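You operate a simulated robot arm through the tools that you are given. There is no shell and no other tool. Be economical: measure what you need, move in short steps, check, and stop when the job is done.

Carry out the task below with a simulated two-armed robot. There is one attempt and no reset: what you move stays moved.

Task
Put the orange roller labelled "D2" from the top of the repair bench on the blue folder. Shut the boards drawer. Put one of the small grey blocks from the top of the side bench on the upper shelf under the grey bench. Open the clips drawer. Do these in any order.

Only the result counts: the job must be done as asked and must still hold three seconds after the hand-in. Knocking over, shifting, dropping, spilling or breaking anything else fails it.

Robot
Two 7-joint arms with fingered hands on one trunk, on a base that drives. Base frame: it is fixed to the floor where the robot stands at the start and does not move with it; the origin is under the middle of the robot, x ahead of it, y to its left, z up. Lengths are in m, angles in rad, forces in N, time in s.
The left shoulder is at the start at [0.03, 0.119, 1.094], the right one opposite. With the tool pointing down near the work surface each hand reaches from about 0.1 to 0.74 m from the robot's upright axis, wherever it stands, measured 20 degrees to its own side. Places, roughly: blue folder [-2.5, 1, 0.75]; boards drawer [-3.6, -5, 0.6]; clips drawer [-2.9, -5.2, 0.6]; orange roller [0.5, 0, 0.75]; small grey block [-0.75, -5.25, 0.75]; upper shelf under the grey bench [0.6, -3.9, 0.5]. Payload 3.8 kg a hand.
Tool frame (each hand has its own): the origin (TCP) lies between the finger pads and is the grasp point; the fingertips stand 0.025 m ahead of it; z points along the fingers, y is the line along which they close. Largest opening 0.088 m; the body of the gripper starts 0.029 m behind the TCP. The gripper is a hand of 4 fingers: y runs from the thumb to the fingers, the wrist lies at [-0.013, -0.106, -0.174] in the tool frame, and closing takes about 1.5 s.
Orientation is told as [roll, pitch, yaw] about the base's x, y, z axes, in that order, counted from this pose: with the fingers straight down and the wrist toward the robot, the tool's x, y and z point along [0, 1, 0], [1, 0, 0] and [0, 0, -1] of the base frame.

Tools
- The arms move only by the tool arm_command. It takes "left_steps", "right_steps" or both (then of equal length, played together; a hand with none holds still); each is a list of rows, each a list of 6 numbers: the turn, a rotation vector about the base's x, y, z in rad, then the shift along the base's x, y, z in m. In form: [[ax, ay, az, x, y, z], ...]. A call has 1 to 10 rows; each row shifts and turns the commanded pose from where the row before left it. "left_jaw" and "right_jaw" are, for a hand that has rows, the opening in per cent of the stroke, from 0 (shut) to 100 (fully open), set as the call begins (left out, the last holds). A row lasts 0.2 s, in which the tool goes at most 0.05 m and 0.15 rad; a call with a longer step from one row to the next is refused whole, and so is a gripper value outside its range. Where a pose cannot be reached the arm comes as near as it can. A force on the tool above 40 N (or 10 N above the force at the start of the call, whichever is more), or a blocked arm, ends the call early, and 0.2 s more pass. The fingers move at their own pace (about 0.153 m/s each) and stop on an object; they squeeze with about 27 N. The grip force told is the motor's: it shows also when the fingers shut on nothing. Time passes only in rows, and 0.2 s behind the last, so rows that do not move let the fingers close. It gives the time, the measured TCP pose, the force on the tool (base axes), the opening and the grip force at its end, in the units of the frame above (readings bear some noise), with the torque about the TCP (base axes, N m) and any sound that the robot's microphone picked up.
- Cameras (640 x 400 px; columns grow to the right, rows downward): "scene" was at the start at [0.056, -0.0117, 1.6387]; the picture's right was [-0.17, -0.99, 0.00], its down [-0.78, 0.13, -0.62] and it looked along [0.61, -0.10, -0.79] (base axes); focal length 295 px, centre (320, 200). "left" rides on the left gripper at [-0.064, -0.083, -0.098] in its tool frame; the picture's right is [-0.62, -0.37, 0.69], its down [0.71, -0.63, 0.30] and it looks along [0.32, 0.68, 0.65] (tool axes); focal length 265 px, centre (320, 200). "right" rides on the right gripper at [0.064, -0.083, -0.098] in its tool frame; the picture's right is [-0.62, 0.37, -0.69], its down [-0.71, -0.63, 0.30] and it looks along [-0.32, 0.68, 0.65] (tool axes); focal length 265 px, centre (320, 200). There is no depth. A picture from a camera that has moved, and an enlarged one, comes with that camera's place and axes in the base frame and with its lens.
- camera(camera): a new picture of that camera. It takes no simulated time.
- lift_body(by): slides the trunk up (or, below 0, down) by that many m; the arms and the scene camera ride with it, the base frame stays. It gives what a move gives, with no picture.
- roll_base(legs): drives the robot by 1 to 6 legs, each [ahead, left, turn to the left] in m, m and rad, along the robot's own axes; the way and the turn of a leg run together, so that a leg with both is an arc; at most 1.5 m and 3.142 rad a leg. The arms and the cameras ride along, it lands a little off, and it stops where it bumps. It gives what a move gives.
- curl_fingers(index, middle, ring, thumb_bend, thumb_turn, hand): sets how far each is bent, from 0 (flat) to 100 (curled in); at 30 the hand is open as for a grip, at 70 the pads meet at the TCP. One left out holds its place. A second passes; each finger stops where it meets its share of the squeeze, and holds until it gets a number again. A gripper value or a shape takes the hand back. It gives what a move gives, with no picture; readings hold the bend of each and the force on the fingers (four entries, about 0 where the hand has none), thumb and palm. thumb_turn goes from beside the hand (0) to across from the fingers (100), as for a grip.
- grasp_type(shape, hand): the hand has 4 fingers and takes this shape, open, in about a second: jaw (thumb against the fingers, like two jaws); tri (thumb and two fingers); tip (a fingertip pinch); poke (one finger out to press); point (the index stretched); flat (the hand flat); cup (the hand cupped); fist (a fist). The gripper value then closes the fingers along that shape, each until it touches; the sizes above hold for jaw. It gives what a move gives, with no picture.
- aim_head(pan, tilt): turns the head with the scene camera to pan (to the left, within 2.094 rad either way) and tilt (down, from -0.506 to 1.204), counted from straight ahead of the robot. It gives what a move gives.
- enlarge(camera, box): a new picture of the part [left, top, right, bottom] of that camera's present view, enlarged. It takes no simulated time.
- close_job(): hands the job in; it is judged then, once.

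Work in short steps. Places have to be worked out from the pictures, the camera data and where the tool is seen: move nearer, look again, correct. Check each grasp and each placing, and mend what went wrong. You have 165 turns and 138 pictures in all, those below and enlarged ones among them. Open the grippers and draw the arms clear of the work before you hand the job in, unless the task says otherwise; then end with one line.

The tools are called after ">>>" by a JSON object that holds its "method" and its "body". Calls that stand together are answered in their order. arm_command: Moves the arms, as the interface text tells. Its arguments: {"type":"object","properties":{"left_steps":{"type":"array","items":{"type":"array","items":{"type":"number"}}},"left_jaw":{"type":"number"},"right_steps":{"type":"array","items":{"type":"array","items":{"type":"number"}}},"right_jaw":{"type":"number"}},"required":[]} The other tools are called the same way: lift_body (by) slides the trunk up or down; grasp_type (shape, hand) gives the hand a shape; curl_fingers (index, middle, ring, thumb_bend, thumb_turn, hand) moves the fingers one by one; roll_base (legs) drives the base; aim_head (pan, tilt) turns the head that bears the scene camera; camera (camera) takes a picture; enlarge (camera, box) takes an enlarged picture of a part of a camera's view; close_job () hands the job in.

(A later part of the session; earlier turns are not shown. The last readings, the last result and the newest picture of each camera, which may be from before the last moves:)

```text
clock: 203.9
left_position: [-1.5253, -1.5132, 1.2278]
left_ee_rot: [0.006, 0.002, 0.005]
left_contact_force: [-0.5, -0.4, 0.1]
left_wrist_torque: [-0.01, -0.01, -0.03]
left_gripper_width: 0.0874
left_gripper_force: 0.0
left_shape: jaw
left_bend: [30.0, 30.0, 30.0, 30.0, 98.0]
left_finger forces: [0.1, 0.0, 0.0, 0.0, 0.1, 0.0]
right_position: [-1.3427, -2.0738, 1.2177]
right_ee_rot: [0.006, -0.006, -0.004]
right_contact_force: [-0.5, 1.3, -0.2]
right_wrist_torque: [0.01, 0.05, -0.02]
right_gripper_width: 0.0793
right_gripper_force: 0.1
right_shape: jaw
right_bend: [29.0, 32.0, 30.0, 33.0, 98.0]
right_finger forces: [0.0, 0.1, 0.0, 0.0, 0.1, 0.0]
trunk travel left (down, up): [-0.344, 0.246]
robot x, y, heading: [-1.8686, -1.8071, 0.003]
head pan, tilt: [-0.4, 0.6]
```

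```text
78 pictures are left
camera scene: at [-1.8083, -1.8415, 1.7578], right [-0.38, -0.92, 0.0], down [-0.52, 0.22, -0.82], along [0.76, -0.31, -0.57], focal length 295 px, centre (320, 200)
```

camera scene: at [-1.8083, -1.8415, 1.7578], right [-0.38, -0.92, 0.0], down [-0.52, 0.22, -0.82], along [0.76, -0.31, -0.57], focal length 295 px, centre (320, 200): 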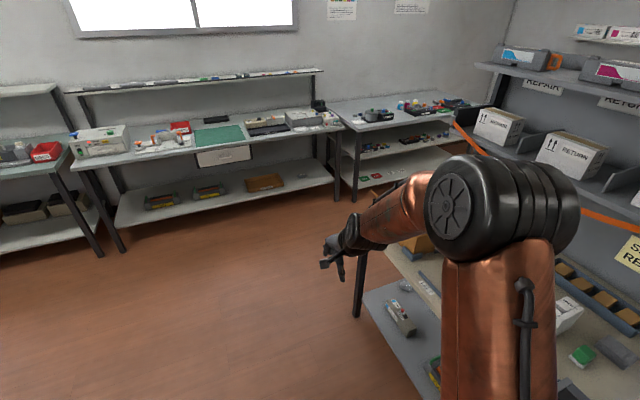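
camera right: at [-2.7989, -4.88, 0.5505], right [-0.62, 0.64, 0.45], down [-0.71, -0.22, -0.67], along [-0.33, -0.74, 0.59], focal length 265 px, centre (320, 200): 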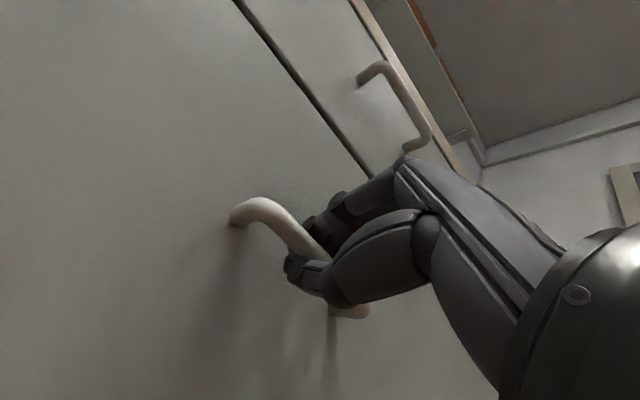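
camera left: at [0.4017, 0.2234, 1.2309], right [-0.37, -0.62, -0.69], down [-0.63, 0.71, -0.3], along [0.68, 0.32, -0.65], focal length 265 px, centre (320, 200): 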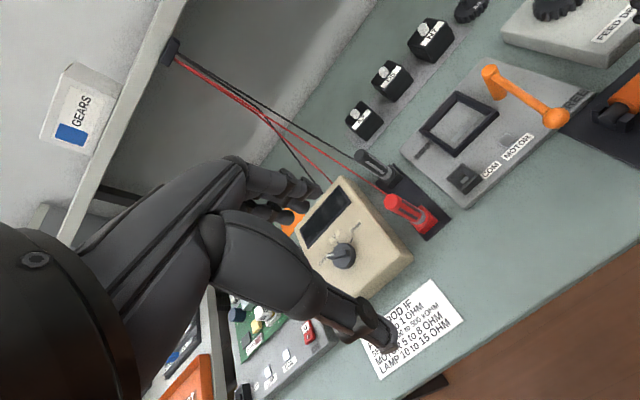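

Ahead right is a bench with two shelves beneath it – likely the grey bench. I continue to x ≈ -0.5 and turn right to look down toward it and the side bench.

>>> {"method": "roll_base", "body": {"legs": [[1.35, 0, 0], [0, 0, -1.57]]}}

>>> {"method": "aim_head", "body": {"pan": 0.3, "tilt": 0.6}}

>>> {"method": "camera", "body": {"camera": "scene"}}

```text
clock: 214.6
left_position: [-0.2041, -2.1416, 1.2273]
left_ee_rot: [0.007, 0.003, -1.577]
left_contact_force: [-0.1, 0.5, 0.0]
left_wrist_torque: [-0.01, -0.02, 0.01]
left_gripper_width: 0.0874
left_gripper_force: 0.1
left_shape: jaw
left_bend: [30.0, 30.0, 30.0, 30.0, 98.0]
left_finger forces: [0.0, 0.0, 0.0, 0.0, 0.0, 0.1]
right_position: [-0.7661, -2.3194, 1.2176]
right_ee_rot: [0.006, -0.006, -1.586]
right_contact_force: [-0.3, 0.2, 0.0]
right_wrist_torque: [0.01, -0.01, -0.02]
right_gripper_width: 0.079
right_gripper_force: 0.1
right_shape: jaw
right_bend: [29.0, 32.0, 30.0, 33.0, 98.0]
right_finger forces: [0.1, 0.0, 0.0, 0.1, 0.1, 0.0]
trunk travel left (down, up): [-0.344, 0.246]
robot x, y, heading: [-0.4957, -1.7938, -1.579]
head pan, tilt: [-0.4, 0.6]
```

```text
clock: 215.7
left_position: [-0.2046, -2.1416, 1.227]
left_ee_rot: [0.007, 0.001, -1.577]
left_contact_force: [-0.5, 0.1, -0.2]
left_wrist_torque: [-0.02, -0.05, -0.01]
left_gripper_width: 0.0879
left_gripper_force: 0.1
left_shape: jaw
left_bend: [30.0, 30.0, 30.0, 30.0, 98.0]
left_finger forces: [0.0, 0.0, 0.0, 0.1, 0.0, 0.0]
right_position: [-0.7668, -2.3192, 1.2186]
right_ee_rot: [0.006, -0.006, -1.589]
right_contact_force: [0.5, 0.0, -0.5]
right_wrist_torque: [-0.02, -0.01, 0.0]
right_gripper_width: 0.079
right_gripper_force: 0.1
right_shape: jaw
right_bend: [29.0, 32.0, 30.0, 33.0, 98.0]
right_finger forces: [0.1, 0.0, 0.1, 0.0, 0.1, 0.1]
trunk travel left (down, up): [-0.344, 0.246]
robot x, y, heading: [-0.4946, -1.7933, -1.574]
head pan, tilt: [0.3, 0.6]
```

```text
77 pictures are left
camera scene: at [-0.468, -1.8569, 1.7578], right [-0.96, -0.29, 0.0], down [-0.17, 0.54, -0.82], along [0.24, -0.79, -0.57], focal length 295 px, centre (320, 200)
```

scene: 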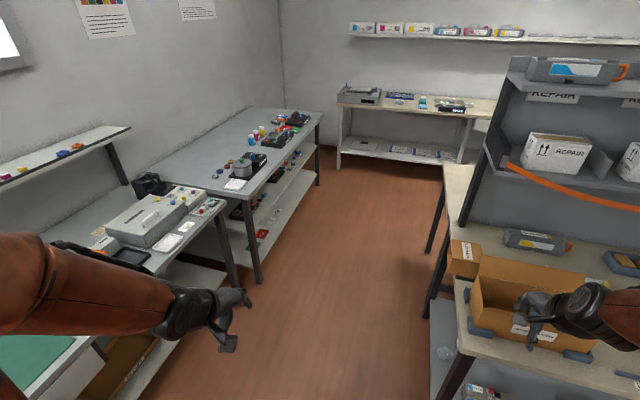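

The side bench is at the far end and the grey bench on the left (front edge x ≈ 0.37). I strafe to the aisle's middle and drive down it.

>>> {"method": "roll_base", "body": {"legs": [[0, 0.33, 0], [1.1, 0, 0], [1.1, 0, 0]]}}

>>> {"method": "aim_head", "body": {"pan": -0.3, "tilt": 0.75}}

>>> {"method": "camera", "body": {"camera": "scene"}}

>>> {"method": "aim_head", "body": {"pan": 1.2, "tilt": 0.75}}

>>> {"method": "camera", "body": {"camera": "scene"}}

```text
clock: 228.2
left_position: [0.0058, -4.3405, 1.2281]
left_ee_rot: [0.008, 0.003, -1.644]
left_contact_force: [-0.7, -0.8, -1.0]
left_wrist_torque: [0.02, 0.01, 0.01]
left_gripper_width: 0.0876
left_gripper_force: 0.1
left_shape: jaw
left_bend: [30.0, 30.0, 30.0, 30.0, 98.0]
left_finger forces: [0.0, 0.0, 0.0, 0.0, 0.0, 0.0]
right_position: [-0.5686, -4.4783, 1.2175]
right_ee_rot: [0.008, -0.006, -1.654]
right_contact_force: [0.4, 0.0, 0.7]
right_wrist_torque: [0.01, 0.0, -0.04]
right_gripper_width: 0.079
right_gripper_force: 0.0
right_shape: jaw
right_bend: [29.0, 32.0, 30.0, 33.0, 98.0]
right_finger forces: [0.0, 0.0, 0.1, 0.0, 0.0, 0.0]
trunk travel left (down, up): [-0.344, 0.246]
robot x, y, heading: [-0.2623, -3.9728, -1.642]
head pan, tilt: [0.3, 0.6]
```

```text
clock: 229.2
left_position: [0.0055, -4.3415, 1.2288]
left_ee_rot: [0.007, 0.002, -1.644]
left_contact_force: [0.1, 0.6, -0.1]
left_wrist_torque: [0.0, 0.01, 0.04]
left_gripper_width: 0.0877
left_gripper_force: 0.1
left_shape: jaw
left_bend: [30.0, 30.0, 30.0, 30.0, 98.0]
left_finger forces: [0.0, 0.1, 0.0, 0.1, 0.0, 0.0]
right_position: [-0.5683, -4.4789, 1.2178]
right_ee_rot: [0.009, -0.006, -1.654]
right_contact_force: [-0.3, -0.6, -0.4]
right_wrist_torque: [-0.05, -0.02, -0.02]
right_gripper_width: 0.079
right_gripper_force: 0.1
right_shape: jaw
right_bend: [29.0, 32.0, 30.0, 33.0, 98.0]
right_finger forces: [0.0, 0.1, 0.0, 0.0, 0.0, 0.0]
trunk travel left (down, up): [-0.344, 0.246]
robot x, y, heading: [-0.2623, -3.9715, -1.639]
head pan, tilt: [-0.3, 0.75]
```

```text
76 pictures are left
camera scene: at [-0.2882, -4.0293, 1.745], right [-0.93, 0.36, 0.0], down [0.25, 0.64, -0.73], along [-0.27, -0.68, -0.68], focal length 295 px, centre (320, 200)
```

scene: 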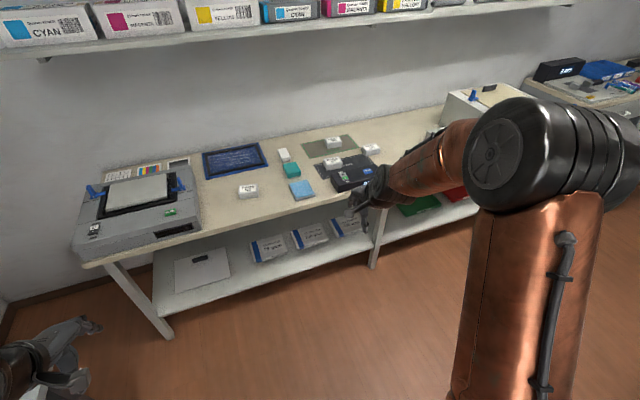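

```text
clock: 230.8
left_position: [0.0058, -4.3414, 1.2274]
left_ee_rot: [0.007, 0.001, -1.646]
left_contact_force: [-0.6, -0.3, 0.5]
left_wrist_torque: [-0.01, -0.02, 0.02]
left_gripper_width: 0.0874
left_gripper_force: 0.1
left_shape: jaw
left_bend: [30.0, 30.0, 30.0, 30.0, 98.0]
left_finger forces: [0.1, 0.0, 0.1, 0.0, 0.0, 0.0]
right_position: [-0.5687, -4.4789, 1.2185]
right_ee_rot: [0.006, -0.006, -1.656]
right_contact_force: [-0.4, -0.5, 0.1]
right_wrist_torque: [-0.02, 0.02, -0.01]
right_gripper_width: 0.0792
right_gripper_force: 0.0
right_shape: jaw
right_bend: [29.0, 32.0, 30.0, 33.0, 98.0]
right_finger forces: [0.0, 0.0, 0.0, 0.0, 0.0, 0.0]
trunk travel left (down, up): [-0.344, 0.246]
robot x, y, heading: [-0.2619, -3.9741, -1.647]
head pan, tilt: [1.201, 0.75]
```

```text
75 pictures are left
camera scene: at [-0.1833, -3.9876, 1.745], right [-0.43, -0.9, 0.0], down [-0.62, 0.29, -0.73], along [0.66, -0.31, -0.68], focal length 295 px, centre (320, 200)
```

scene: 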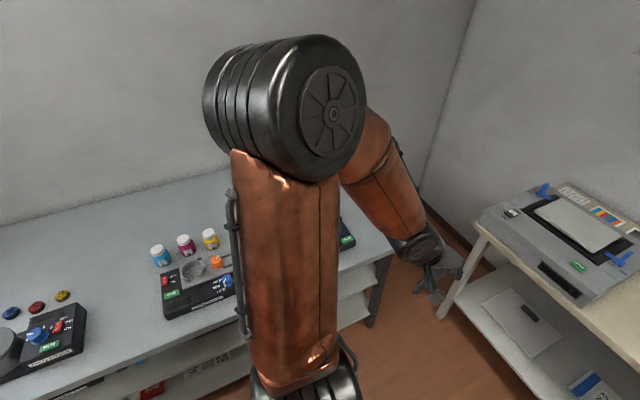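

I turn the head back and zoom in on the small items of the side bench.

>>> {"method": "aim_head", "body": {"pan": -0.3, "tilt": 0.75}}

>>> {"method": "enlarge", "body": {"camera": "scene", "box": [190, 110, 430, 260]}}

```text
clock: 232.4
left_position: [0.0058, -4.3402, 1.228]
left_ee_rot: [0.008, 0.001, -1.644]
left_contact_force: [0.0, -0.1, 0.6]
left_wrist_torque: [0.01, 0.02, 0.04]
left_gripper_width: 0.0877
left_gripper_force: 0.0
left_shape: jaw
left_bend: [30.0, 30.0, 30.0, 30.0, 98.0]
left_finger forces: [0.1, 0.0, 0.0, 0.0, 0.0, 0.1]
right_position: [-0.5672, -4.4788, 1.2179]
right_ee_rot: [0.007, -0.004, -1.654]
right_contact_force: [-0.2, -0.5, 0.2]
right_wrist_torque: [0.03, 0.01, -0.01]
right_gripper_width: 0.0793
right_gripper_force: 0.0
right_shape: jaw
right_bend: [29.0, 32.0, 30.0, 33.0, 98.0]
right_finger forces: [0.0, 0.0, 0.0, 0.0, 0.0, 0.0]
trunk travel left (down, up): [-0.344, 0.246]
robot x, y, heading: [-0.2606, -3.9759, -1.645]
head pan, tilt: [-0.3, 0.75]
```

```text
2.67 times, centred on (310, 185) of scene
camera zoom: at [-0.2883, -4.0293, 1.745], right [-0.93, 0.36, 0.0], down [0.25, 0.64, -0.73], along [-0.27, -0.68, -0.68], focal length 787 px, centre (347, 240)
```

zoom: 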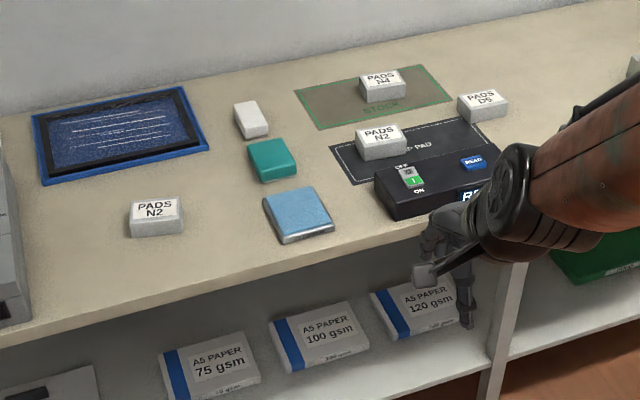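

Four small grey "PADS" blocks are on the side bench; the isolated "PADS N2" at about [-0.36, -5.13] is the easiest. I square up and drive nearer.

>>> {"method": "roll_base", "body": {"legs": [[0, 0, 0.075], [0.5, 0.1, 0]]}}

>>> {"method": "aim_head", "body": {"pan": -0.2, "tilt": 0.95}}

>>> {"method": "camera", "body": {"camera": "scene"}}

>>> {"method": "camera", "body": {"camera": "right"}}

```text
clock: 235.8
left_position: [0.1379, -4.8117, 1.2281]
left_ee_rot: [0.008, 0.003, -1.57]
left_contact_force: [-0.2, 0.4, -0.4]
left_wrist_torque: [0.01, 0.01, 0.0]
left_gripper_width: 0.0877
left_gripper_force: 0.2
left_shape: jaw
left_bend: [30.0, 30.0, 30.0, 30.0, 98.0]
left_finger forces: [0.0, 0.0, 0.1, 0.0, 0.0, 0.0]
right_position: [-0.4245, -4.9924, 1.2187]
right_ee_rot: [0.007, -0.007, -1.58]
right_contact_force: [-1.0, -0.6, 0.3]
right_wrist_torque: [-0.01, 0.0, -0.01]
right_gripper_width: 0.0791
right_gripper_force: 0.1
right_shape: jaw
right_bend: [29.0, 32.0, 30.0, 33.0, 98.0]
right_finger forces: [0.0, 0.0, 0.1, 0.0, 0.0, 0.0]
trunk travel left (down, up): [-0.344, 0.246]
robot x, y, heading: [-0.1565, -4.4627, -1.567]
head pan, tilt: [-0.3, 0.75]
```

```text
clock: 236.6
left_position: [0.1369, -4.8106, 1.2272]
left_ee_rot: [0.007, 0.001, -1.572]
left_contact_force: [0.3, 0.1, 0.4]
left_wrist_torque: [-0.02, 0.05, -0.01]
left_gripper_width: 0.0875
left_gripper_force: 0.1
left_shape: jaw
left_bend: [30.0, 30.0, 30.0, 30.0, 98.0]
left_finger forces: [0.0, 0.1, 0.1, 0.1, 0.1, 0.1]
right_position: [-0.4234, -4.9919, 1.2184]
right_ee_rot: [0.008, -0.005, -1.582]
right_contact_force: [-0.2, 0.2, 0.3]
right_wrist_torque: [0.02, 0.01, -0.02]
right_gripper_width: 0.0793
right_gripper_force: 0.1
right_shape: jaw
right_bend: [29.0, 32.0, 30.0, 33.0, 98.0]
right_finger forces: [0.0, 0.0, 0.0, 0.0, 0.0, 0.0]
trunk travel left (down, up): [-0.344, 0.246]
robot x, y, heading: [-0.1579, -4.465, -1.571]
head pan, tilt: [-0.201, 0.949]
```

```text
73 pictures are left
camera scene: at [-0.1692, -4.5145, 1.7295], right [-0.98, 0.2, 0.0], down [0.16, 0.8, -0.58], along [-0.11, -0.57, -0.81], focal length 295 px, centre (320, 200)
```

scene: 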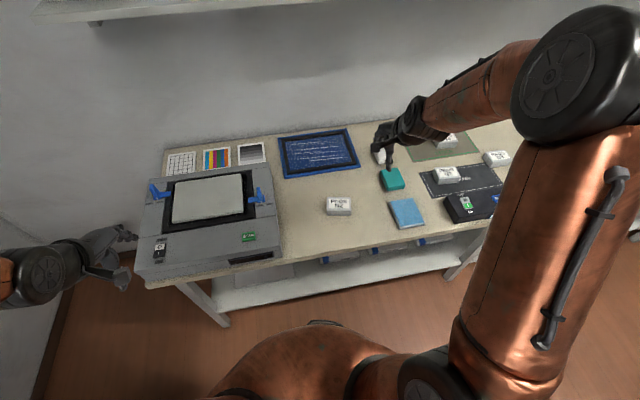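

```text
72 pictures are left
camera right: at [-0.36, -4.9069, 1.3169], right [-0.63, -0.36, 0.69], down [-0.71, 0.64, -0.31], along [-0.33, -0.68, -0.65], focal length 265 px, centre (320, 200)
```

right: 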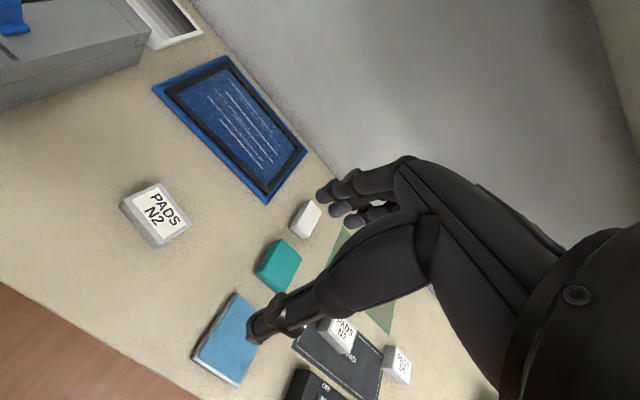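

The block's top is at z ≈ 0.87, centre ≈ [-0.348, -5.097]. I move the right hand above it and zoom for its orientation.

>>> {"method": "arm_command", "body": {"right_steps": [[0, 0, 0, 0.025, -0.035, 0], [0, 0, 0, 0.025, -0.035, 0], [0, 0, 0, 0.025, -0.035, 0], [0, 0, 0, 0, 0, -0.04], [0, 0, 0, 0, 0, -0.04], [0, 0, 0, 0, 0, -0.04], [0, 0, 0, 0, 0, -0.04], [0, 0, 0, 0, 0, -0.04]], "right_jaw": 100}}

>>> {"method": "camera", "body": {"camera": "right"}}

>>> {"method": "enlarge", "body": {"camera": "scene", "box": [260, 140, 420, 240]}}

```text
clock: 238.3
left_position: [0.1359, -4.8115, 1.228]
left_ee_rot: [0.008, 0.002, -1.57]
left_contact_force: [0.7, -0.4, 0.3]
left_wrist_torque: [0.02, 0.0, 0.0]
left_gripper_width: 0.0878
left_gripper_force: 0.1
left_shape: jaw
left_bend: [30.0, 30.0, 30.0, 30.0, 98.0]
left_finger forces: [0.1, 0.1, 0.0, 0.0, 0.1, 0.1]
right_position: [-0.3484, -5.0968, 1.0188]
right_ee_rot: [0.007, -0.005, -1.582]
right_contact_force: [0.6, 0.2, 0.0]
right_wrist_torque: [0.01, 0.01, 0.03]
right_gripper_width: 0.0879
right_gripper_force: 0.1
right_shape: jaw
right_bend: [30.0, 30.0, 30.0, 30.0, 98.0]
right_finger forces: [0.1, 0.1, 0.1, 0.0, 0.0, 0.0]
trunk travel left (down, up): [-0.344, 0.246]
robot x, y, heading: [-0.1544, -4.4625, -1.569]
head pan, tilt: [-0.201, 0.949]
```

```text
71 pictures are left
camera right: at [-0.2845, -5.0128, 1.117], right [-0.63, -0.36, 0.69], down [-0.71, 0.64, -0.31], along [-0.33, -0.68, -0.65], focal length 265 px, centre (320, 200)
```

right: 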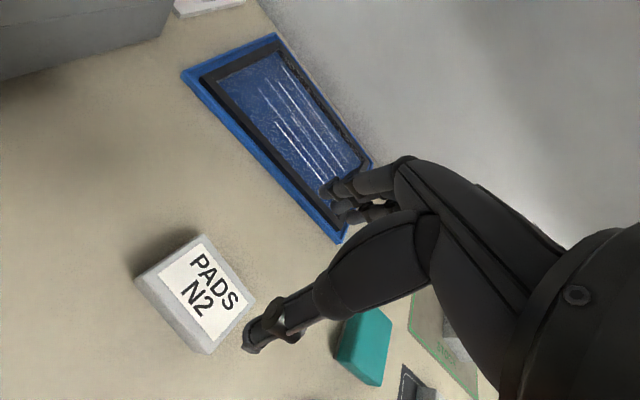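

```text
4.00 times, centred on (340, 190) of scene
camera zoom: at [-0.1694, -4.5152, 1.7294], right [-0.98, 0.2, 0.0], down [0.16, 0.8, -0.58], along [-0.11, -0.57, -0.81], focal length 1181 px, centre (240, 240)
```

zoom: 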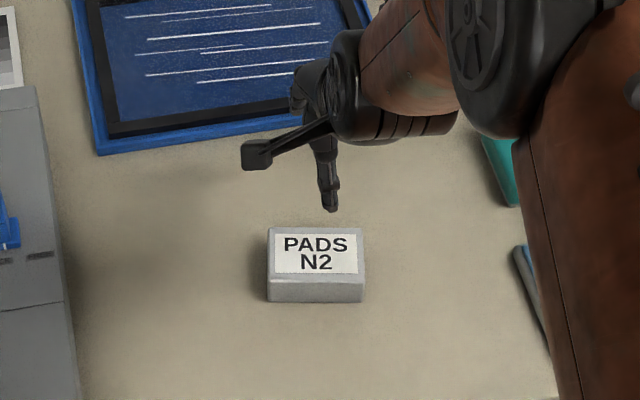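

The block is ~8×5.5×4 cm, turned about -0.19 rad, centre ≈ [-0.351, -5.085]. I align yaw and descend most of the way.

>>> {"method": "arm_command", "body": {"right_steps": [[0, 0, -0.095, -0.002, 0.006, 0], [0, 0, -0.095, -0.001, 0.006, 0], [0, 0, 0, 0, 0, -0.04], [0, 0, 0, 0, 0, -0.04], [0, 0, 0, 0, 0, -0.025]]}}

>>> {"method": "camera", "body": {"camera": "right"}}

>>> {"method": "enlarge", "body": {"camera": "scene", "box": [260, 140, 420, 240]}}

```text
clock: 239.6
left_position: [0.1374, -4.8114, 1.228]
left_ee_rot: [0.009, 0.002, -1.572]
left_contact_force: [-0.2, -0.3, -0.3]
left_wrist_torque: [0.03, 0.0, -0.03]
left_gripper_width: 0.0877
left_gripper_force: 0.1
left_shape: jaw
left_bend: [30.0, 30.0, 30.0, 30.0, 98.0]
left_finger forces: [0.0, 0.1, 0.0, 0.0, 0.1, 0.0]
right_position: [-0.3536, -5.0858, 0.9119]
right_ee_rot: [0.007, -0.005, -1.77]
right_contact_force: [0.1, 0.3, 0.3]
right_wrist_torque: [-0.02, 0.0, -0.01]
right_gripper_width: 0.0877
right_gripper_force: 0.0
right_shape: jaw
right_bend: [30.0, 30.0, 30.0, 30.0, 98.0]
right_finger forces: [0.0, 0.0, 0.0, 0.0, 0.0, 0.0]
trunk travel left (down, up): [-0.344, 0.246]
robot x, y, heading: [-0.1559, -4.4653, -1.57]
head pan, tilt: [-0.201, 0.949]
```

```text
69 pictures are left
camera right: at [-0.2734, -5.0144, 1.0105], right [-0.68, -0.23, 0.69], down [-0.57, 0.76, -0.31], along [-0.45, -0.61, -0.65], focal length 265 px, centre (320, 200)
```

right: 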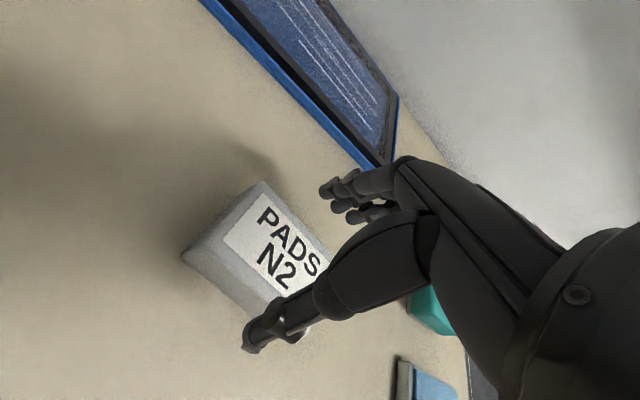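

```text
4.00 times, centred on (340, 190) of scene
camera zoom: at [-0.169, -4.5144, 1.7294], right [-0.98, 0.2, 0.0], down [0.16, 0.8, -0.58], along [-0.11, -0.57, -0.81], focal length 1181 px, centre (240, 240)
```

zoom: 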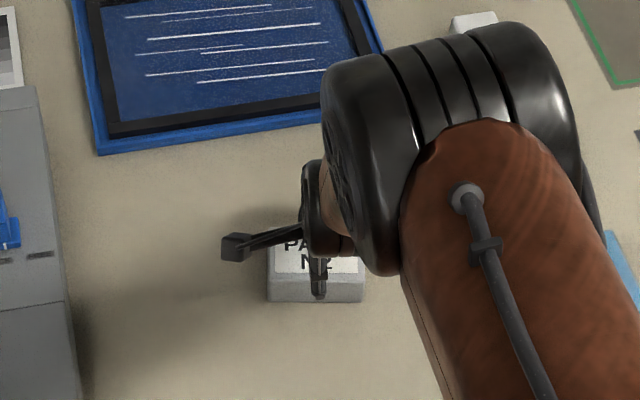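

The block is centred under the hand. I descend to z ≈ 0.868 and close.

>>> {"method": "arm_command", "body": {"right_steps": [[0, 0, 0, 0.004, 0, -0.02], [0, 0, 0, 0, 0, -0.015], [0, 0, 0, 0, 0, -0.009]]}}

>>> {"method": "camera", "body": {"camera": "right"}}

```text
clock: 240.3
left_position: [0.1368, -4.812, 1.2289]
left_ee_rot: [0.007, 0.001, -1.571]
left_contact_force: [0.7, 0.0, 0.2]
left_wrist_torque: [0.03, 0.01, 0.0]
left_gripper_width: 0.0877
left_gripper_force: 0.1
left_shape: jaw
left_bend: [30.0, 30.0, 30.0, 30.0, 98.0]
left_finger forces: [0.0, 0.1, 0.0, 0.0, 0.0, 0.0]
right_position: [-0.3497, -5.0844, 0.8689]
right_ee_rot: [0.008, -0.006, -1.772]
right_contact_force: [1.1, -0.4, -0.5]
right_wrist_torque: [-0.03, -0.01, 0.01]
right_gripper_width: 0.088
right_gripper_force: 0.0
right_shape: jaw
right_bend: [30.0, 30.0, 30.0, 30.0, 98.0]
right_finger forces: [0.0, 0.0, 0.0, 0.1, 0.0, 0.0]
trunk travel left (down, up): [-0.344, 0.246]
robot x, y, heading: [-0.1565, -4.4644, -1.569]
head pan, tilt: [-0.201, 0.949]
```

```text
67 pictures are left
camera right: at [-0.2702, -5.0138, 0.9676], right [-0.68, -0.23, 0.69], down [-0.57, 0.76, -0.31], along [-0.45, -0.61, -0.65], focal length 265 px, centre (320, 200)
```

right: 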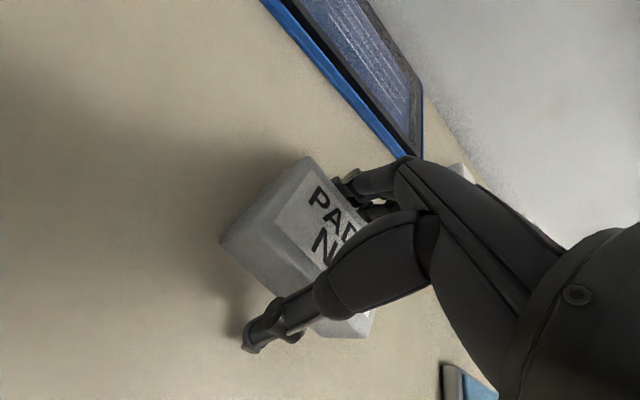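

No contact yet; I go another 1 cm down for a fuller grip, then close.

>>> {"method": "arm_command", "body": {"right_steps": [[0, 0, 0, 0, 0, -0.005], [0, 0, 0, 0, 0, -0.005]]}}

>>> {"method": "arm_command", "body": {"right_steps": [[0, 0, 0, 0, 0, 0], [0, 0, 0, 0, 0, 0], [0, 0, 0, 0, 0, 0], [0, 0, 0, 0, 0, 0], [0, 0, 0, 0, 0, 0], [0, 0, 0, 0, 0, 0], [0, 0, 0, 0, 0, 0]], "right_jaw": 0}}

>>> {"method": "camera", "body": {"camera": "right"}}

```text
clock: 240.9
left_position: [0.1372, -4.8083, 1.2287]
left_ee_rot: [0.007, -0.001, -1.572]
left_contact_force: [0.6, -0.2, 0.5]
left_wrist_torque: [0.0, -0.02, -0.03]
left_gripper_width: 0.0876
left_gripper_force: 0.0
left_shape: jaw
left_bend: [30.0, 30.0, 30.0, 30.0, 98.0]
left_finger forces: [0.0, 0.1, 0.0, 0.0, 0.0, 0.0]
right_position: [-0.348, -5.0868, 0.8638]
right_ee_rot: [0.005, -0.014, -1.77]
right_contact_force: [-0.2, 2.8, 18.7]
right_wrist_torque: [-0.75, 0.32, -0.07]
right_gripper_width: 0.0863
right_gripper_force: 0.0
right_shape: jaw
right_bend: [30.0, 30.0, 30.0, 30.0, 98.0]
right_finger forces: [0.4, 16.6, 0.1, 0.0, 1.4, 0.1]
trunk travel left (down, up): [-0.344, 0.246]
robot x, y, heading: [-0.1577, -4.4615, -1.562]
head pan, tilt: [-0.201, 0.949]
```

```text
clock: 241.7
left_position: [0.1373, -4.8104, 1.2292]
left_ee_rot: [0.008, 0.0, -1.57]
left_contact_force: [0.4, -0.4, 0.1]
left_wrist_torque: [-0.01, 0.02, 0.02]
left_gripper_width: 0.0876
left_gripper_force: 0.0
left_shape: jaw
left_bend: [30.0, 30.0, 30.0, 30.0, 98.0]
left_finger forces: [0.0, 0.1, 0.1, 0.1, 0.0, 0.1]
right_position: [-0.3493, -5.089, 0.8654]
right_ee_rot: [0.007, -0.017, -1.771]
right_contact_force: [-0.7, 3.9, 18.2]
right_wrist_torque: [0.8, -0.2, 0.04]
right_gripper_width: 0.0525
right_gripper_force: 27.1
right_shape: jaw
right_bend: [74.0, 44.0, 41.0, 60.0, 100.0]
right_finger forces: [13.9, 6.2, 3.5, 0.0, 40.2, 0.0]
trunk travel left (down, up): [-0.344, 0.246]
robot x, y, heading: [-0.155, -4.4634, -1.569]
head pan, tilt: [-0.201, 0.949]
stopped in row 3 (right hand): the force on the tool passed its limit at 41 N (the readings are from after the stop); the commanded pose is now the measured one
```

```text
66 pictures are left
camera right: at [-0.2692, -5.0161, 0.9631], right [-0.68, -0.22, 0.69], down [-0.57, 0.75, -0.32], along [-0.45, -0.62, -0.64], focal length 265 px, centre (320, 200)
```

right: 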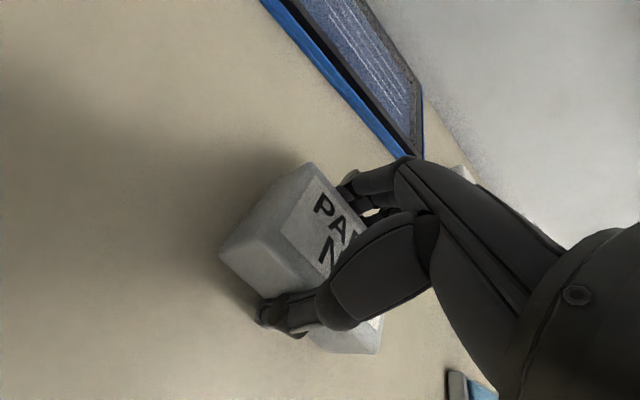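

The block is gripped (width 0.052). I lift it and check.

>>> {"method": "arm_command", "body": {"right_steps": [[0, 0, 0, 0, 0, 0.005], [0, 0, 0, 0, 0, 0.01], [0, 0, 0, 0, 0, 0.02], [0, 0, 0, 0, 0, 0.04], [0, 0, 0, 0, 0, 0.04], [0, 0, 0, 0, 0, 0.04]]}}

>>> {"method": "camera", "body": {"camera": "right"}}

>>> {"method": "camera", "body": {"camera": "scene"}}

```text
clock: 243.1
left_position: [0.1381, -4.8102, 1.229]
left_ee_rot: [0.007, 0.003, -1.572]
left_contact_force: [0.0, 0.7, 0.2]
left_wrist_torque: [-0.02, 0.0, 0.02]
left_gripper_width: 0.0876
left_gripper_force: 0.0
left_shape: jaw
left_bend: [30.0, 30.0, 30.0, 30.0, 98.0]
left_finger forces: [0.0, 0.1, 0.0, 0.1, 0.1, 0.0]
right_position: [-0.35, -5.088, 1.0176]
right_ee_rot: [0.009, -0.01, -1.77]
right_contact_force: [0.3, 0.1, -0.2]
right_wrist_torque: [0.0, -0.02, -0.02]
right_gripper_width: 0.0527
right_gripper_force: 27.2
right_shape: jaw
right_bend: [74.0, 43.0, 40.0, 61.0, 99.0]
right_finger forces: [15.0, 7.8, 3.7, 0.0, 26.3, 0.1]
trunk travel left (down, up): [-0.344, 0.246]
robot x, y, heading: [-0.1566, -4.4607, -1.567]
head pan, tilt: [-0.201, 0.949]
```

```text
65 pictures are left
camera right: at [-0.2698, -5.0166, 1.1164], right [-0.68, -0.23, 0.69], down [-0.57, 0.76, -0.32], along [-0.45, -0.61, -0.65], focal length 265 px, centre (320, 200)
```

right: 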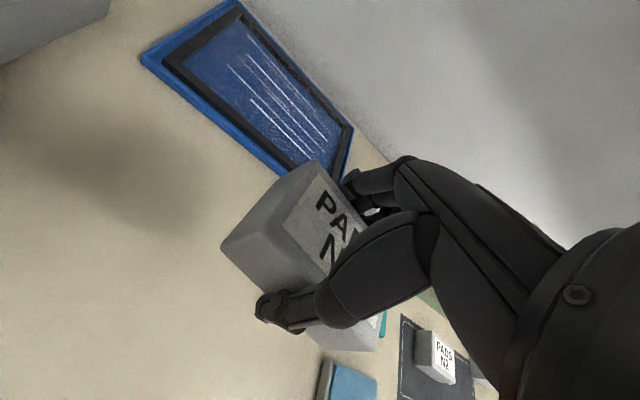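

```text
64 pictures are left
camera scene: at [-0.1687, -4.5135, 1.7294], right [-0.98, 0.2, 0.0], down [0.16, 0.8, -0.58], along [-0.11, -0.57, -0.81], focal length 295 px, centre (320, 200)
```

scene: 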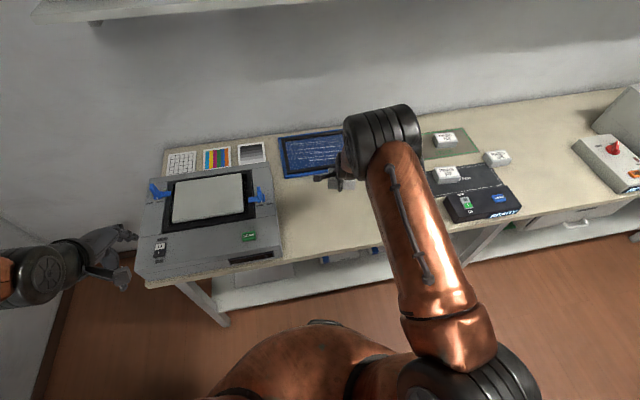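

Block held firmly. I draw the hand in, raise the trunk a bit, back up the aisle and turn to face the grey bench.

>>> {"method": "arm_command", "body": {"right_steps": [[0, 0, 0.05, 0, 0.03, 0.04], [0, 0, 0.05, 0, 0.03, 0.04], [0, 0, 0.05, 0, 0.03, 0.03], [0, 0, 0.05, 0, 0.03, 0.03]]}}

>>> {"method": "lift_body", "body": {"by": 0.12}}

>>> {"method": "roll_base", "body": {"legs": [[-0.75, -0.03, 0], [0, 0, 1.57]]}}

>>> {"method": "aim_head", "body": {"pan": 0.0, "tilt": 1.0}}

>>> {"method": "camera", "body": {"camera": "scene"}}

```text
clock: 244.1
left_position: [0.1364, -4.8088, 1.2293]
left_ee_rot: [0.006, 0.001, -1.57]
left_contact_force: [0.1, 0.5, -0.8]
left_wrist_torque: [0.04, 0.02, -0.01]
left_gripper_width: 0.0876
left_gripper_force: 0.0
left_shape: jaw
left_bend: [30.0, 30.0, 30.0, 30.0, 98.0]
left_finger forces: [0.0, 0.0, 0.0, 0.0, 0.0, 0.0]
right_position: [-0.352, -4.9677, 1.1584]
right_ee_rot: [0.007, -0.011, -1.571]
right_contact_force: [-0.2, 0.7, -0.7]
right_wrist_torque: [0.03, 0.01, -0.01]
right_gripper_width: 0.0527
right_gripper_force: 27.5
right_shape: jaw
right_bend: [74.0, 43.0, 40.0, 61.0, 99.0]
right_finger forces: [14.9, 7.8, 3.5, 0.0, 26.2, 0.0]
trunk travel left (down, up): [-0.344, 0.246]
robot x, y, heading: [-0.154, -4.462, -1.57]
head pan, tilt: [-0.201, 0.949]
```

```text
clock: 245.6
left_position: [0.138, -4.8113, 1.3477]
left_ee_rot: [0.007, 0.0, -1.57]
left_contact_force: [0.4, 0.2, -0.5]
left_wrist_torque: [0.02, 0.01, 0.01]
left_gripper_width: 0.0878
left_gripper_force: 0.1
left_shape: jaw
left_bend: [30.0, 30.0, 30.0, 30.0, 98.0]
left_finger forces: [0.0, 0.0, 0.0, 0.0, 0.1, 0.0]
right_position: [-0.3516, -4.9689, 1.2775]
right_ee_rot: [0.01, -0.01, -1.571]
right_contact_force: [-0.8, 0.5, -0.4]
right_wrist_torque: [0.05, 0.0, -0.01]
right_gripper_width: 0.0526
right_gripper_force: 27.3
right_shape: jaw
right_bend: [74.0, 43.0, 40.0, 61.0, 99.0]
right_finger forces: [15.0, 7.9, 3.5, 0.0, 26.2, 0.0]
trunk travel left (down, up): [-0.464, 0.126]
robot x, y, heading: [-0.155, -4.4611, -1.571]
head pan, tilt: [-0.201, 0.949]
```

```text
clock: 253.4
left_position: [0.1774, -3.4344, 1.3482]
left_ee_rot: [0.007, 0.001, -0.038]
left_contact_force: [0.9, -0.1, -0.6]
left_wrist_torque: [0.0, 0.0, -0.01]
left_gripper_width: 0.0878
left_gripper_force: 0.1
left_shape: jaw
left_bend: [30.0, 30.0, 30.0, 30.0, 98.0]
left_finger forces: [0.1, 0.0, 0.0, 0.0, 0.0, 0.1]
right_position: [0.3157, -3.9298, 1.2774]
right_ee_rot: [0.009, -0.012, -0.039]
right_contact_force: [-0.6, -0.1, -1.1]
right_wrist_torque: [0.0, -0.02, -0.01]
right_gripper_width: 0.0522
right_gripper_force: 26.9
right_shape: jaw
right_bend: [74.0, 43.0, 40.0, 61.0, 99.0]
right_finger forces: [14.8, 7.6, 3.4, 0.0, 25.8, 0.1]
trunk travel left (down, up): [-0.464, 0.126]
robot x, y, heading: [-0.1833, -3.7122, -0.037]
head pan, tilt: [-0.201, 0.949]
```

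```text
clock: 254.1
left_position: [0.1774, -3.4335, 1.3485]
left_ee_rot: [0.006, 0.003, -0.038]
left_contact_force: [0.4, 0.3, 0.3]
left_wrist_torque: [-0.01, -0.01, -0.01]
left_gripper_width: 0.0879
left_gripper_force: 0.0
left_shape: jaw
left_bend: [30.0, 30.0, 30.0, 30.0, 98.0]
left_finger forces: [0.0, 0.0, 0.0, 0.0, 0.1, 0.1]
right_position: [0.3165, -3.9285, 1.2782]
right_ee_rot: [0.009, -0.014, -0.038]
right_contact_force: [-0.5, -0.6, -1.2]
right_wrist_torque: [0.0, 0.01, -0.02]
right_gripper_width: 0.0524
right_gripper_force: 27.0
right_shape: jaw
right_bend: [74.0, 43.0, 40.0, 61.0, 99.0]
right_finger forces: [14.7, 7.6, 3.3, 0.0, 25.8, 0.1]
trunk travel left (down, up): [-0.464, 0.126]
robot x, y, heading: [-0.1784, -3.7129, -0.035]
head pan, tilt: [0.0, 1.0]
```

```text
63 pictures are left
camera scene: at [-0.1305, -3.7141, 1.8458], right [-0.04, -1.0, 0.0], down [-0.84, 0.03, -0.54], along [0.54, -0.02, -0.84], focal length 295 px, centre (320, 200)
```

scene: 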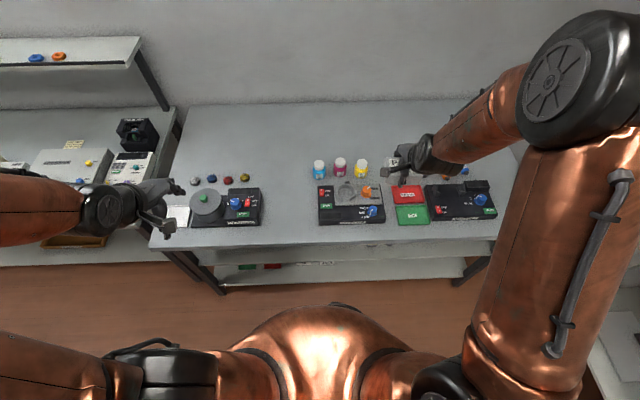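

I need to see under the bench: I back up 0.2 m (hands clear of the bench edge), lower the trunk, and look.

>>> {"method": "roll_base", "body": {"legs": [[-0.2, 0, 0.035]]}}

>>> {"method": "lift_body", "body": {"by": -0.4}}

>>> {"method": "aim_head", "body": {"pan": 0.0, "tilt": 0.75}}

>>> {"method": "camera", "body": {"camera": "scene"}}

>>> {"method": "camera", "body": {"camera": "right"}}

```text
clock: 255.7
left_position: [-0.0275, -3.4172, 1.3475]
left_ee_rot: [0.007, 0.004, -0.004]
left_contact_force: [0.0, 0.0, -0.6]
left_wrist_torque: [-0.03, 0.01, -0.01]
left_gripper_width: 0.0875
left_gripper_force: 0.0
left_shape: jaw
left_bend: [30.0, 30.0, 30.0, 30.0, 98.0]
left_finger forces: [0.0, 0.0, 0.1, 0.0, 0.0, 0.0]
right_position: [0.1284, -3.9083, 1.2769]
right_ee_rot: [0.009, -0.011, -0.004]
right_contact_force: [-0.9, 0.3, -1.0]
right_wrist_torque: [0.03, -0.04, -0.02]
right_gripper_width: 0.053
right_gripper_force: 26.7
right_shape: jaw
right_bend: [74.0, 43.0, 40.0, 61.0, 99.0]
right_finger forces: [14.7, 7.5, 3.3, 0.0, 25.8, 0.0]
trunk travel left (down, up): [-0.464, 0.126]
robot x, y, heading: [-0.3772, -3.7112, 0.001]
head pan, tilt: [0.0, 1.0]
```

```text
clock: 259.6
left_position: [-0.0283, -3.4167, 0.9485]
left_ee_rot: [0.007, 0.001, -0.004]
left_contact_force: [-0.4, -0.1, -0.4]
left_wrist_torque: [0.02, 0.04, 0.01]
left_gripper_width: 0.0879
left_gripper_force: 0.1
left_shape: jaw
left_bend: [30.0, 30.0, 30.0, 30.0, 98.0]
left_finger forces: [0.0, 0.0, 0.1, 0.0, 0.0, 0.1]
right_position: [0.1275, -3.9072, 0.8782]
right_ee_rot: [0.008, -0.011, -0.006]
right_contact_force: [0.1, -0.4, -1.1]
right_wrist_torque: [0.0, 0.0, -0.03]
right_gripper_width: 0.0526
right_gripper_force: 27.1
right_shape: jaw
right_bend: [74.0, 43.0, 40.0, 61.0, 99.0]
right_finger forces: [14.8, 7.6, 3.4, 0.0, 25.8, 0.0]
trunk travel left (down, up): [-0.064, 0.526]
robot x, y, heading: [-0.3795, -3.7103, -0.001]
head pan, tilt: [0.0, 1.0]
```

```text
clock: 260.3
left_position: [-0.0291, -3.4175, 0.9492]
left_ee_rot: [0.007, 0.003, -0.004]
left_contact_force: [-0.2, 0.0, 0.8]
left_wrist_torque: [0.04, -0.05, 0.02]
left_gripper_width: 0.0877
left_gripper_force: 0.1
left_shape: jaw
left_bend: [30.0, 30.0, 30.0, 30.0, 98.0]
left_finger forces: [0.1, 0.1, 0.0, 0.0, 0.0, 0.0]
right_position: [0.1283, -3.9071, 0.8785]
right_ee_rot: [0.01, -0.011, -0.007]
right_contact_force: [0.2, -0.2, -1.0]
right_wrist_torque: [0.01, 0.01, -0.02]
right_gripper_width: 0.0525
right_gripper_force: 27.2
right_shape: jaw
right_bend: [74.0, 43.0, 40.0, 61.0, 99.0]
right_finger forces: [14.8, 7.7, 3.4, 0.0, 25.8, 0.0]
trunk travel left (down, up): [-0.064, 0.526]
robot x, y, heading: [-0.377, -3.7068, -0.001]
head pan, tilt: [0.0, 0.75]
```

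```text
62 pictures are left
camera scene: at [-0.3129, -3.7088, 1.4649], right [0.0, -1.0, 0.0], down [-0.68, 0.0, -0.73], along [0.73, 0.0, -0.68], focal length 295 px, centre (320, 200)
```

scene: 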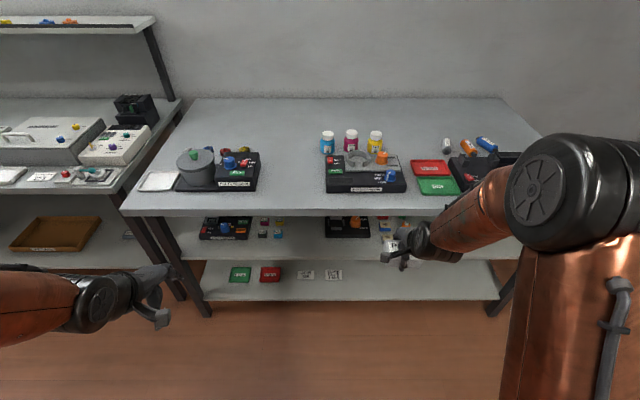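

```text
61 pictures are left
camera right: at [0.0437, -3.8426, 0.9759], right [0.36, -0.63, 0.69], down [-0.63, -0.71, -0.32], along [0.69, -0.32, -0.65], focal length 265 px, centre (320, 200)
```

right: 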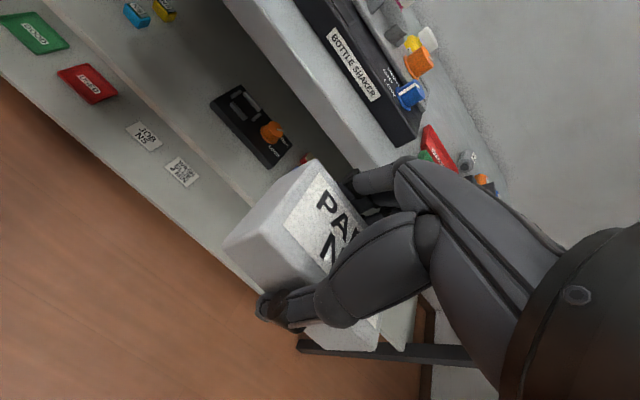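

Upper shelf and items on it are visible. I zoom in to find a free spot.

>>> {"method": "enlarge", "body": {"camera": "scene", "box": [150, 190, 390, 340]}}

>>> {"method": "enlarge", "body": {"camera": "scene", "box": [350, 190, 550, 315]}}

```text
2.67 times, centred on (270, 265) of scene
camera zoom: at [-0.3129, -3.7088, 1.4649], right [0.0, -1.0, 0.0], down [-0.68, 0.0, -0.73], along [0.73, 0.0, -0.68], focal length 787 px, centre (453, 27)
```

zoom: 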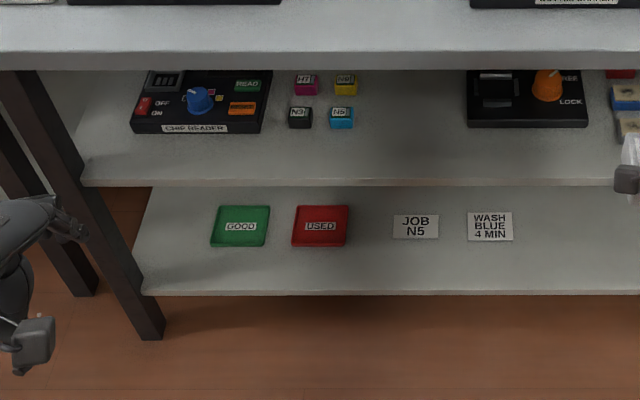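

```text
3.20 times, centred on (450, 252) of scene
camera zoom: at [-0.3129, -3.7088, 1.4649], right [0.0, -1.0, 0.0], down [-0.68, 0.0, -0.73], along [0.73, 0.0, -0.68], focal length 945 px, centre (-96, 32)
```

zoom: 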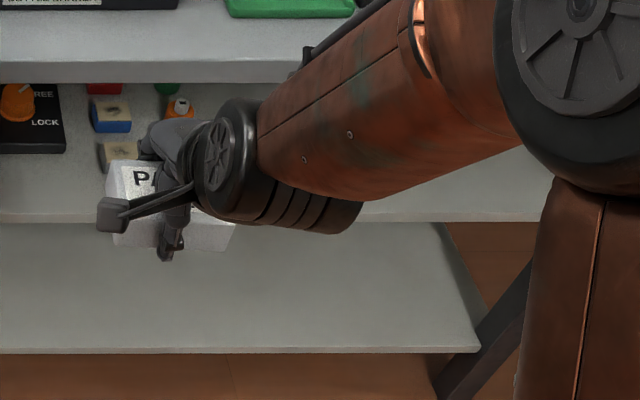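

The upper shelf is at z ≈ 0.52 with front edge x ≈ 0.375; the bench's front edge is x ≈ 0.33. A free spot lies at y ≈ -3.645 between the small colour blocks and the black device. I strafe left, and lower the hand in front of the bench with a slight forward pitch.

>>> {"method": "roll_base", "body": {"legs": [[0, 0.26, 0]]}}

>>> {"method": "lift_body", "body": {"by": -0.06}}

>>> {"method": "arm_command", "body": {"right_steps": [[0, 0, 0, 0, 0, -0.03], [0, -0.06, 0, 0, 0, -0.03], [0, -0.06, 0, 0, 0, -0.03], [0, -0.06, 0, 0, 0, -0.03], [0, -0.06, 0, 0, 0, -0.03], [0, -0.02, 0, 0, 0, -0.03]]}}

>>> {"method": "camera", "body": {"camera": "right"}}

>>> {"method": "camera", "body": {"camera": "scene"}}

```text
clock: 262.2
left_position: [-0.0272, -3.1562, 0.9478]
left_ee_rot: [0.006, 0.001, -0.008]
left_contact_force: [0.8, -0.2, -0.7]
left_wrist_torque: [0.0, 0.02, 0.02]
left_gripper_width: 0.0877
left_gripper_force: 0.0
left_shape: jaw
left_bend: [30.0, 30.0, 30.0, 30.0, 98.0]
left_finger forces: [0.1, 0.1, 0.1, 0.0, 0.0, 0.0]
right_position: [0.1271, -3.6462, 0.8777]
right_ee_rot: [0.008, -0.012, -0.007]
right_contact_force: [0.7, 0.3, -1.3]
right_wrist_torque: [0.01, -0.03, 0.0]
right_gripper_width: 0.0528
right_gripper_force: 26.8
right_shape: jaw
right_bend: [74.0, 43.0, 40.0, 61.0, 99.0]
right_finger forces: [14.9, 7.6, 3.4, 0.1, 25.8, 0.1]
trunk travel left (down, up): [-0.064, 0.526]
robot x, y, heading: [-0.376, -3.4496, -0.004]
head pan, tilt: [0.0, 0.75]
```

```text
clock: 263.2
left_position: [-0.0268, -3.1561, 0.8883]
left_ee_rot: [0.007, 0.002, -0.007]
left_contact_force: [0.4, -0.3, 0.0]
left_wrist_torque: [-0.01, 0.02, -0.04]
left_gripper_width: 0.0877
left_gripper_force: 0.0
left_shape: jaw
left_bend: [30.0, 30.0, 30.0, 30.0, 98.0]
left_finger forces: [0.1, 0.1, 0.1, 0.1, 0.0, 0.1]
right_position: [0.1281, -3.6474, 0.8177]
right_ee_rot: [0.008, -0.011, -0.009]
right_contact_force: [-0.9, -0.3, -0.9]
right_wrist_torque: [0.01, 0.03, 0.01]
right_gripper_width: 0.0524
right_gripper_force: 26.9
right_shape: jaw
right_bend: [74.0, 43.0, 40.0, 61.0, 99.0]
right_finger forces: [14.8, 7.7, 3.3, 0.0, 25.9, 0.1]
trunk travel left (down, up): [-0.004, 0.586]
robot x, y, heading: [-0.3784, -3.444, -0.009]
head pan, tilt: [0.0, 0.75]
```

```text
clock: 264.6
left_position: [-0.0257, -3.1572, 0.8881]
left_ee_rot: [0.01, 0.002, -0.005]
left_contact_force: [0.1, 0.9, -0.3]
left_wrist_torque: [0.03, -0.01, 0.01]
left_gripper_width: 0.0879
left_gripper_force: 0.0
left_shape: jaw
left_bend: [30.0, 30.0, 30.0, 30.0, 98.0]
left_finger forces: [0.0, 0.1, 0.0, 0.0, 0.0, 0.1]
right_position: [0.1294, -3.6483, 0.6389]
right_ee_rot: [0.009, -0.274, -0.011]
right_contact_force: [0.5, -0.2, -0.7]
right_wrist_torque: [0.0, 0.01, 0.0]
right_gripper_width: 0.0527
right_gripper_force: 26.7
right_shape: jaw
right_bend: [74.0, 43.0, 40.0, 62.0, 99.0]
right_finger forces: [14.8, 7.4, 3.4, 0.0, 25.8, 0.1]
trunk travel left (down, up): [-0.004, 0.586]
robot x, y, heading: [-0.3788, -3.4456, -0.007]
head pan, tilt: [0.0, 0.75]
```

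```text
58 pictures are left
camera right: at [0.022, -3.5822, 0.7111], right [0.16, -0.63, 0.76], down [-0.53, -0.71, -0.47], along [0.83, -0.33, -0.45], focal length 265 px, centre (320, 200)
```

right: 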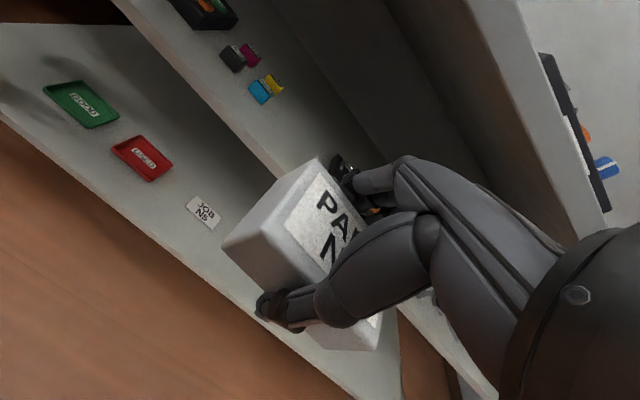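

```text
57 pictures are left
camera scene: at [-0.3118, -3.447, 1.4049], right [-0.01, -1.0, 0.0], down [-0.68, 0.0, -0.73], along [0.73, 0.0, -0.68], focal length 295 px, centre (320, 200)
```

scene: 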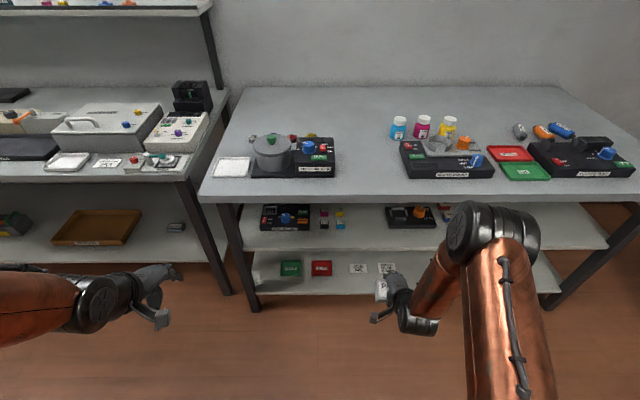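

Positions agree (shelf top ≈ 0.52, underside of bench ≈ 0.785). I drive forward 0.2 m with the hand at z 0.64, then look.

>>> {"method": "roll_base", "body": {"legs": [[0.2, 0, 0.005]]}}

>>> {"method": "camera", "body": {"camera": "right"}}

>>> {"method": "camera", "body": {"camera": "scene"}}

```text
clock: 266.2
left_position: [0.1731, -3.1565, 0.8887]
left_ee_rot: [0.008, 0.005, -0.002]
left_contact_force: [-0.7, 0.8, -0.2]
left_wrist_torque: [0.04, -0.02, -0.01]
left_gripper_width: 0.0876
left_gripper_force: 0.0
left_shape: jaw
left_bend: [30.0, 30.0, 30.0, 30.0, 98.0]
left_finger forces: [0.1, 0.1, 0.0, 0.1, 0.0, 0.0]
right_position: [0.3296, -3.6444, 0.6377]
right_ee_rot: [0.011, -0.27, -0.004]
right_contact_force: [0.3, -0.8, -0.3]
right_wrist_torque: [-0.03, -0.03, -0.01]
right_gripper_width: 0.0526
right_gripper_force: 27.4
right_shape: jaw
right_bend: [74.0, 43.0, 40.0, 62.0, 99.0]
right_finger forces: [14.7, 7.4, 3.3, 0.0, 25.7, 0.0]
trunk travel left (down, up): [-0.004, 0.586]
robot x, y, heading: [-0.1768, -3.4471, 0.001]
head pan, tilt: [0.0, 0.75]
```

```text
56 pictures are left
camera right: at [0.2235, -3.5802, 0.7113], right [0.17, -0.63, 0.76], down [-0.53, -0.71, -0.47], along [0.83, -0.32, -0.45], focal length 265 px, centre (320, 200)
```

right: 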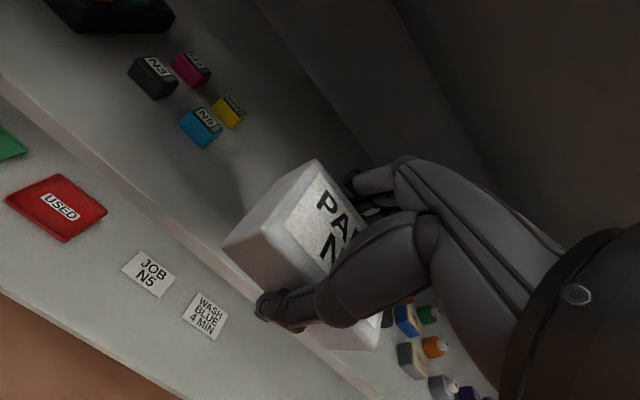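

```text
55 pictures are left
camera scene: at [-0.1107, -3.4469, 1.4049], right [0.0, -1.0, 0.0], down [-0.68, 0.0, -0.73], along [0.73, 0.0, -0.68], focal length 295 px, centre (320, 200)
```

scene: 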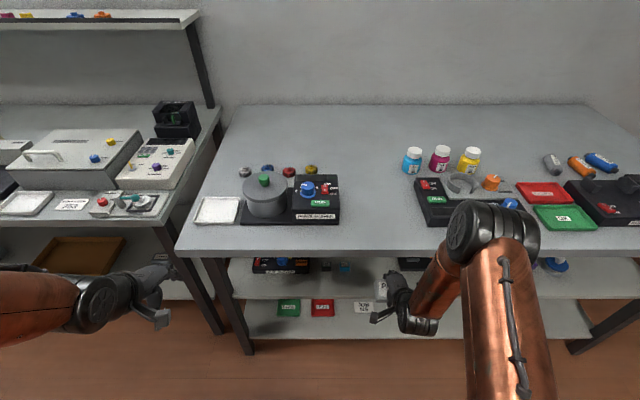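

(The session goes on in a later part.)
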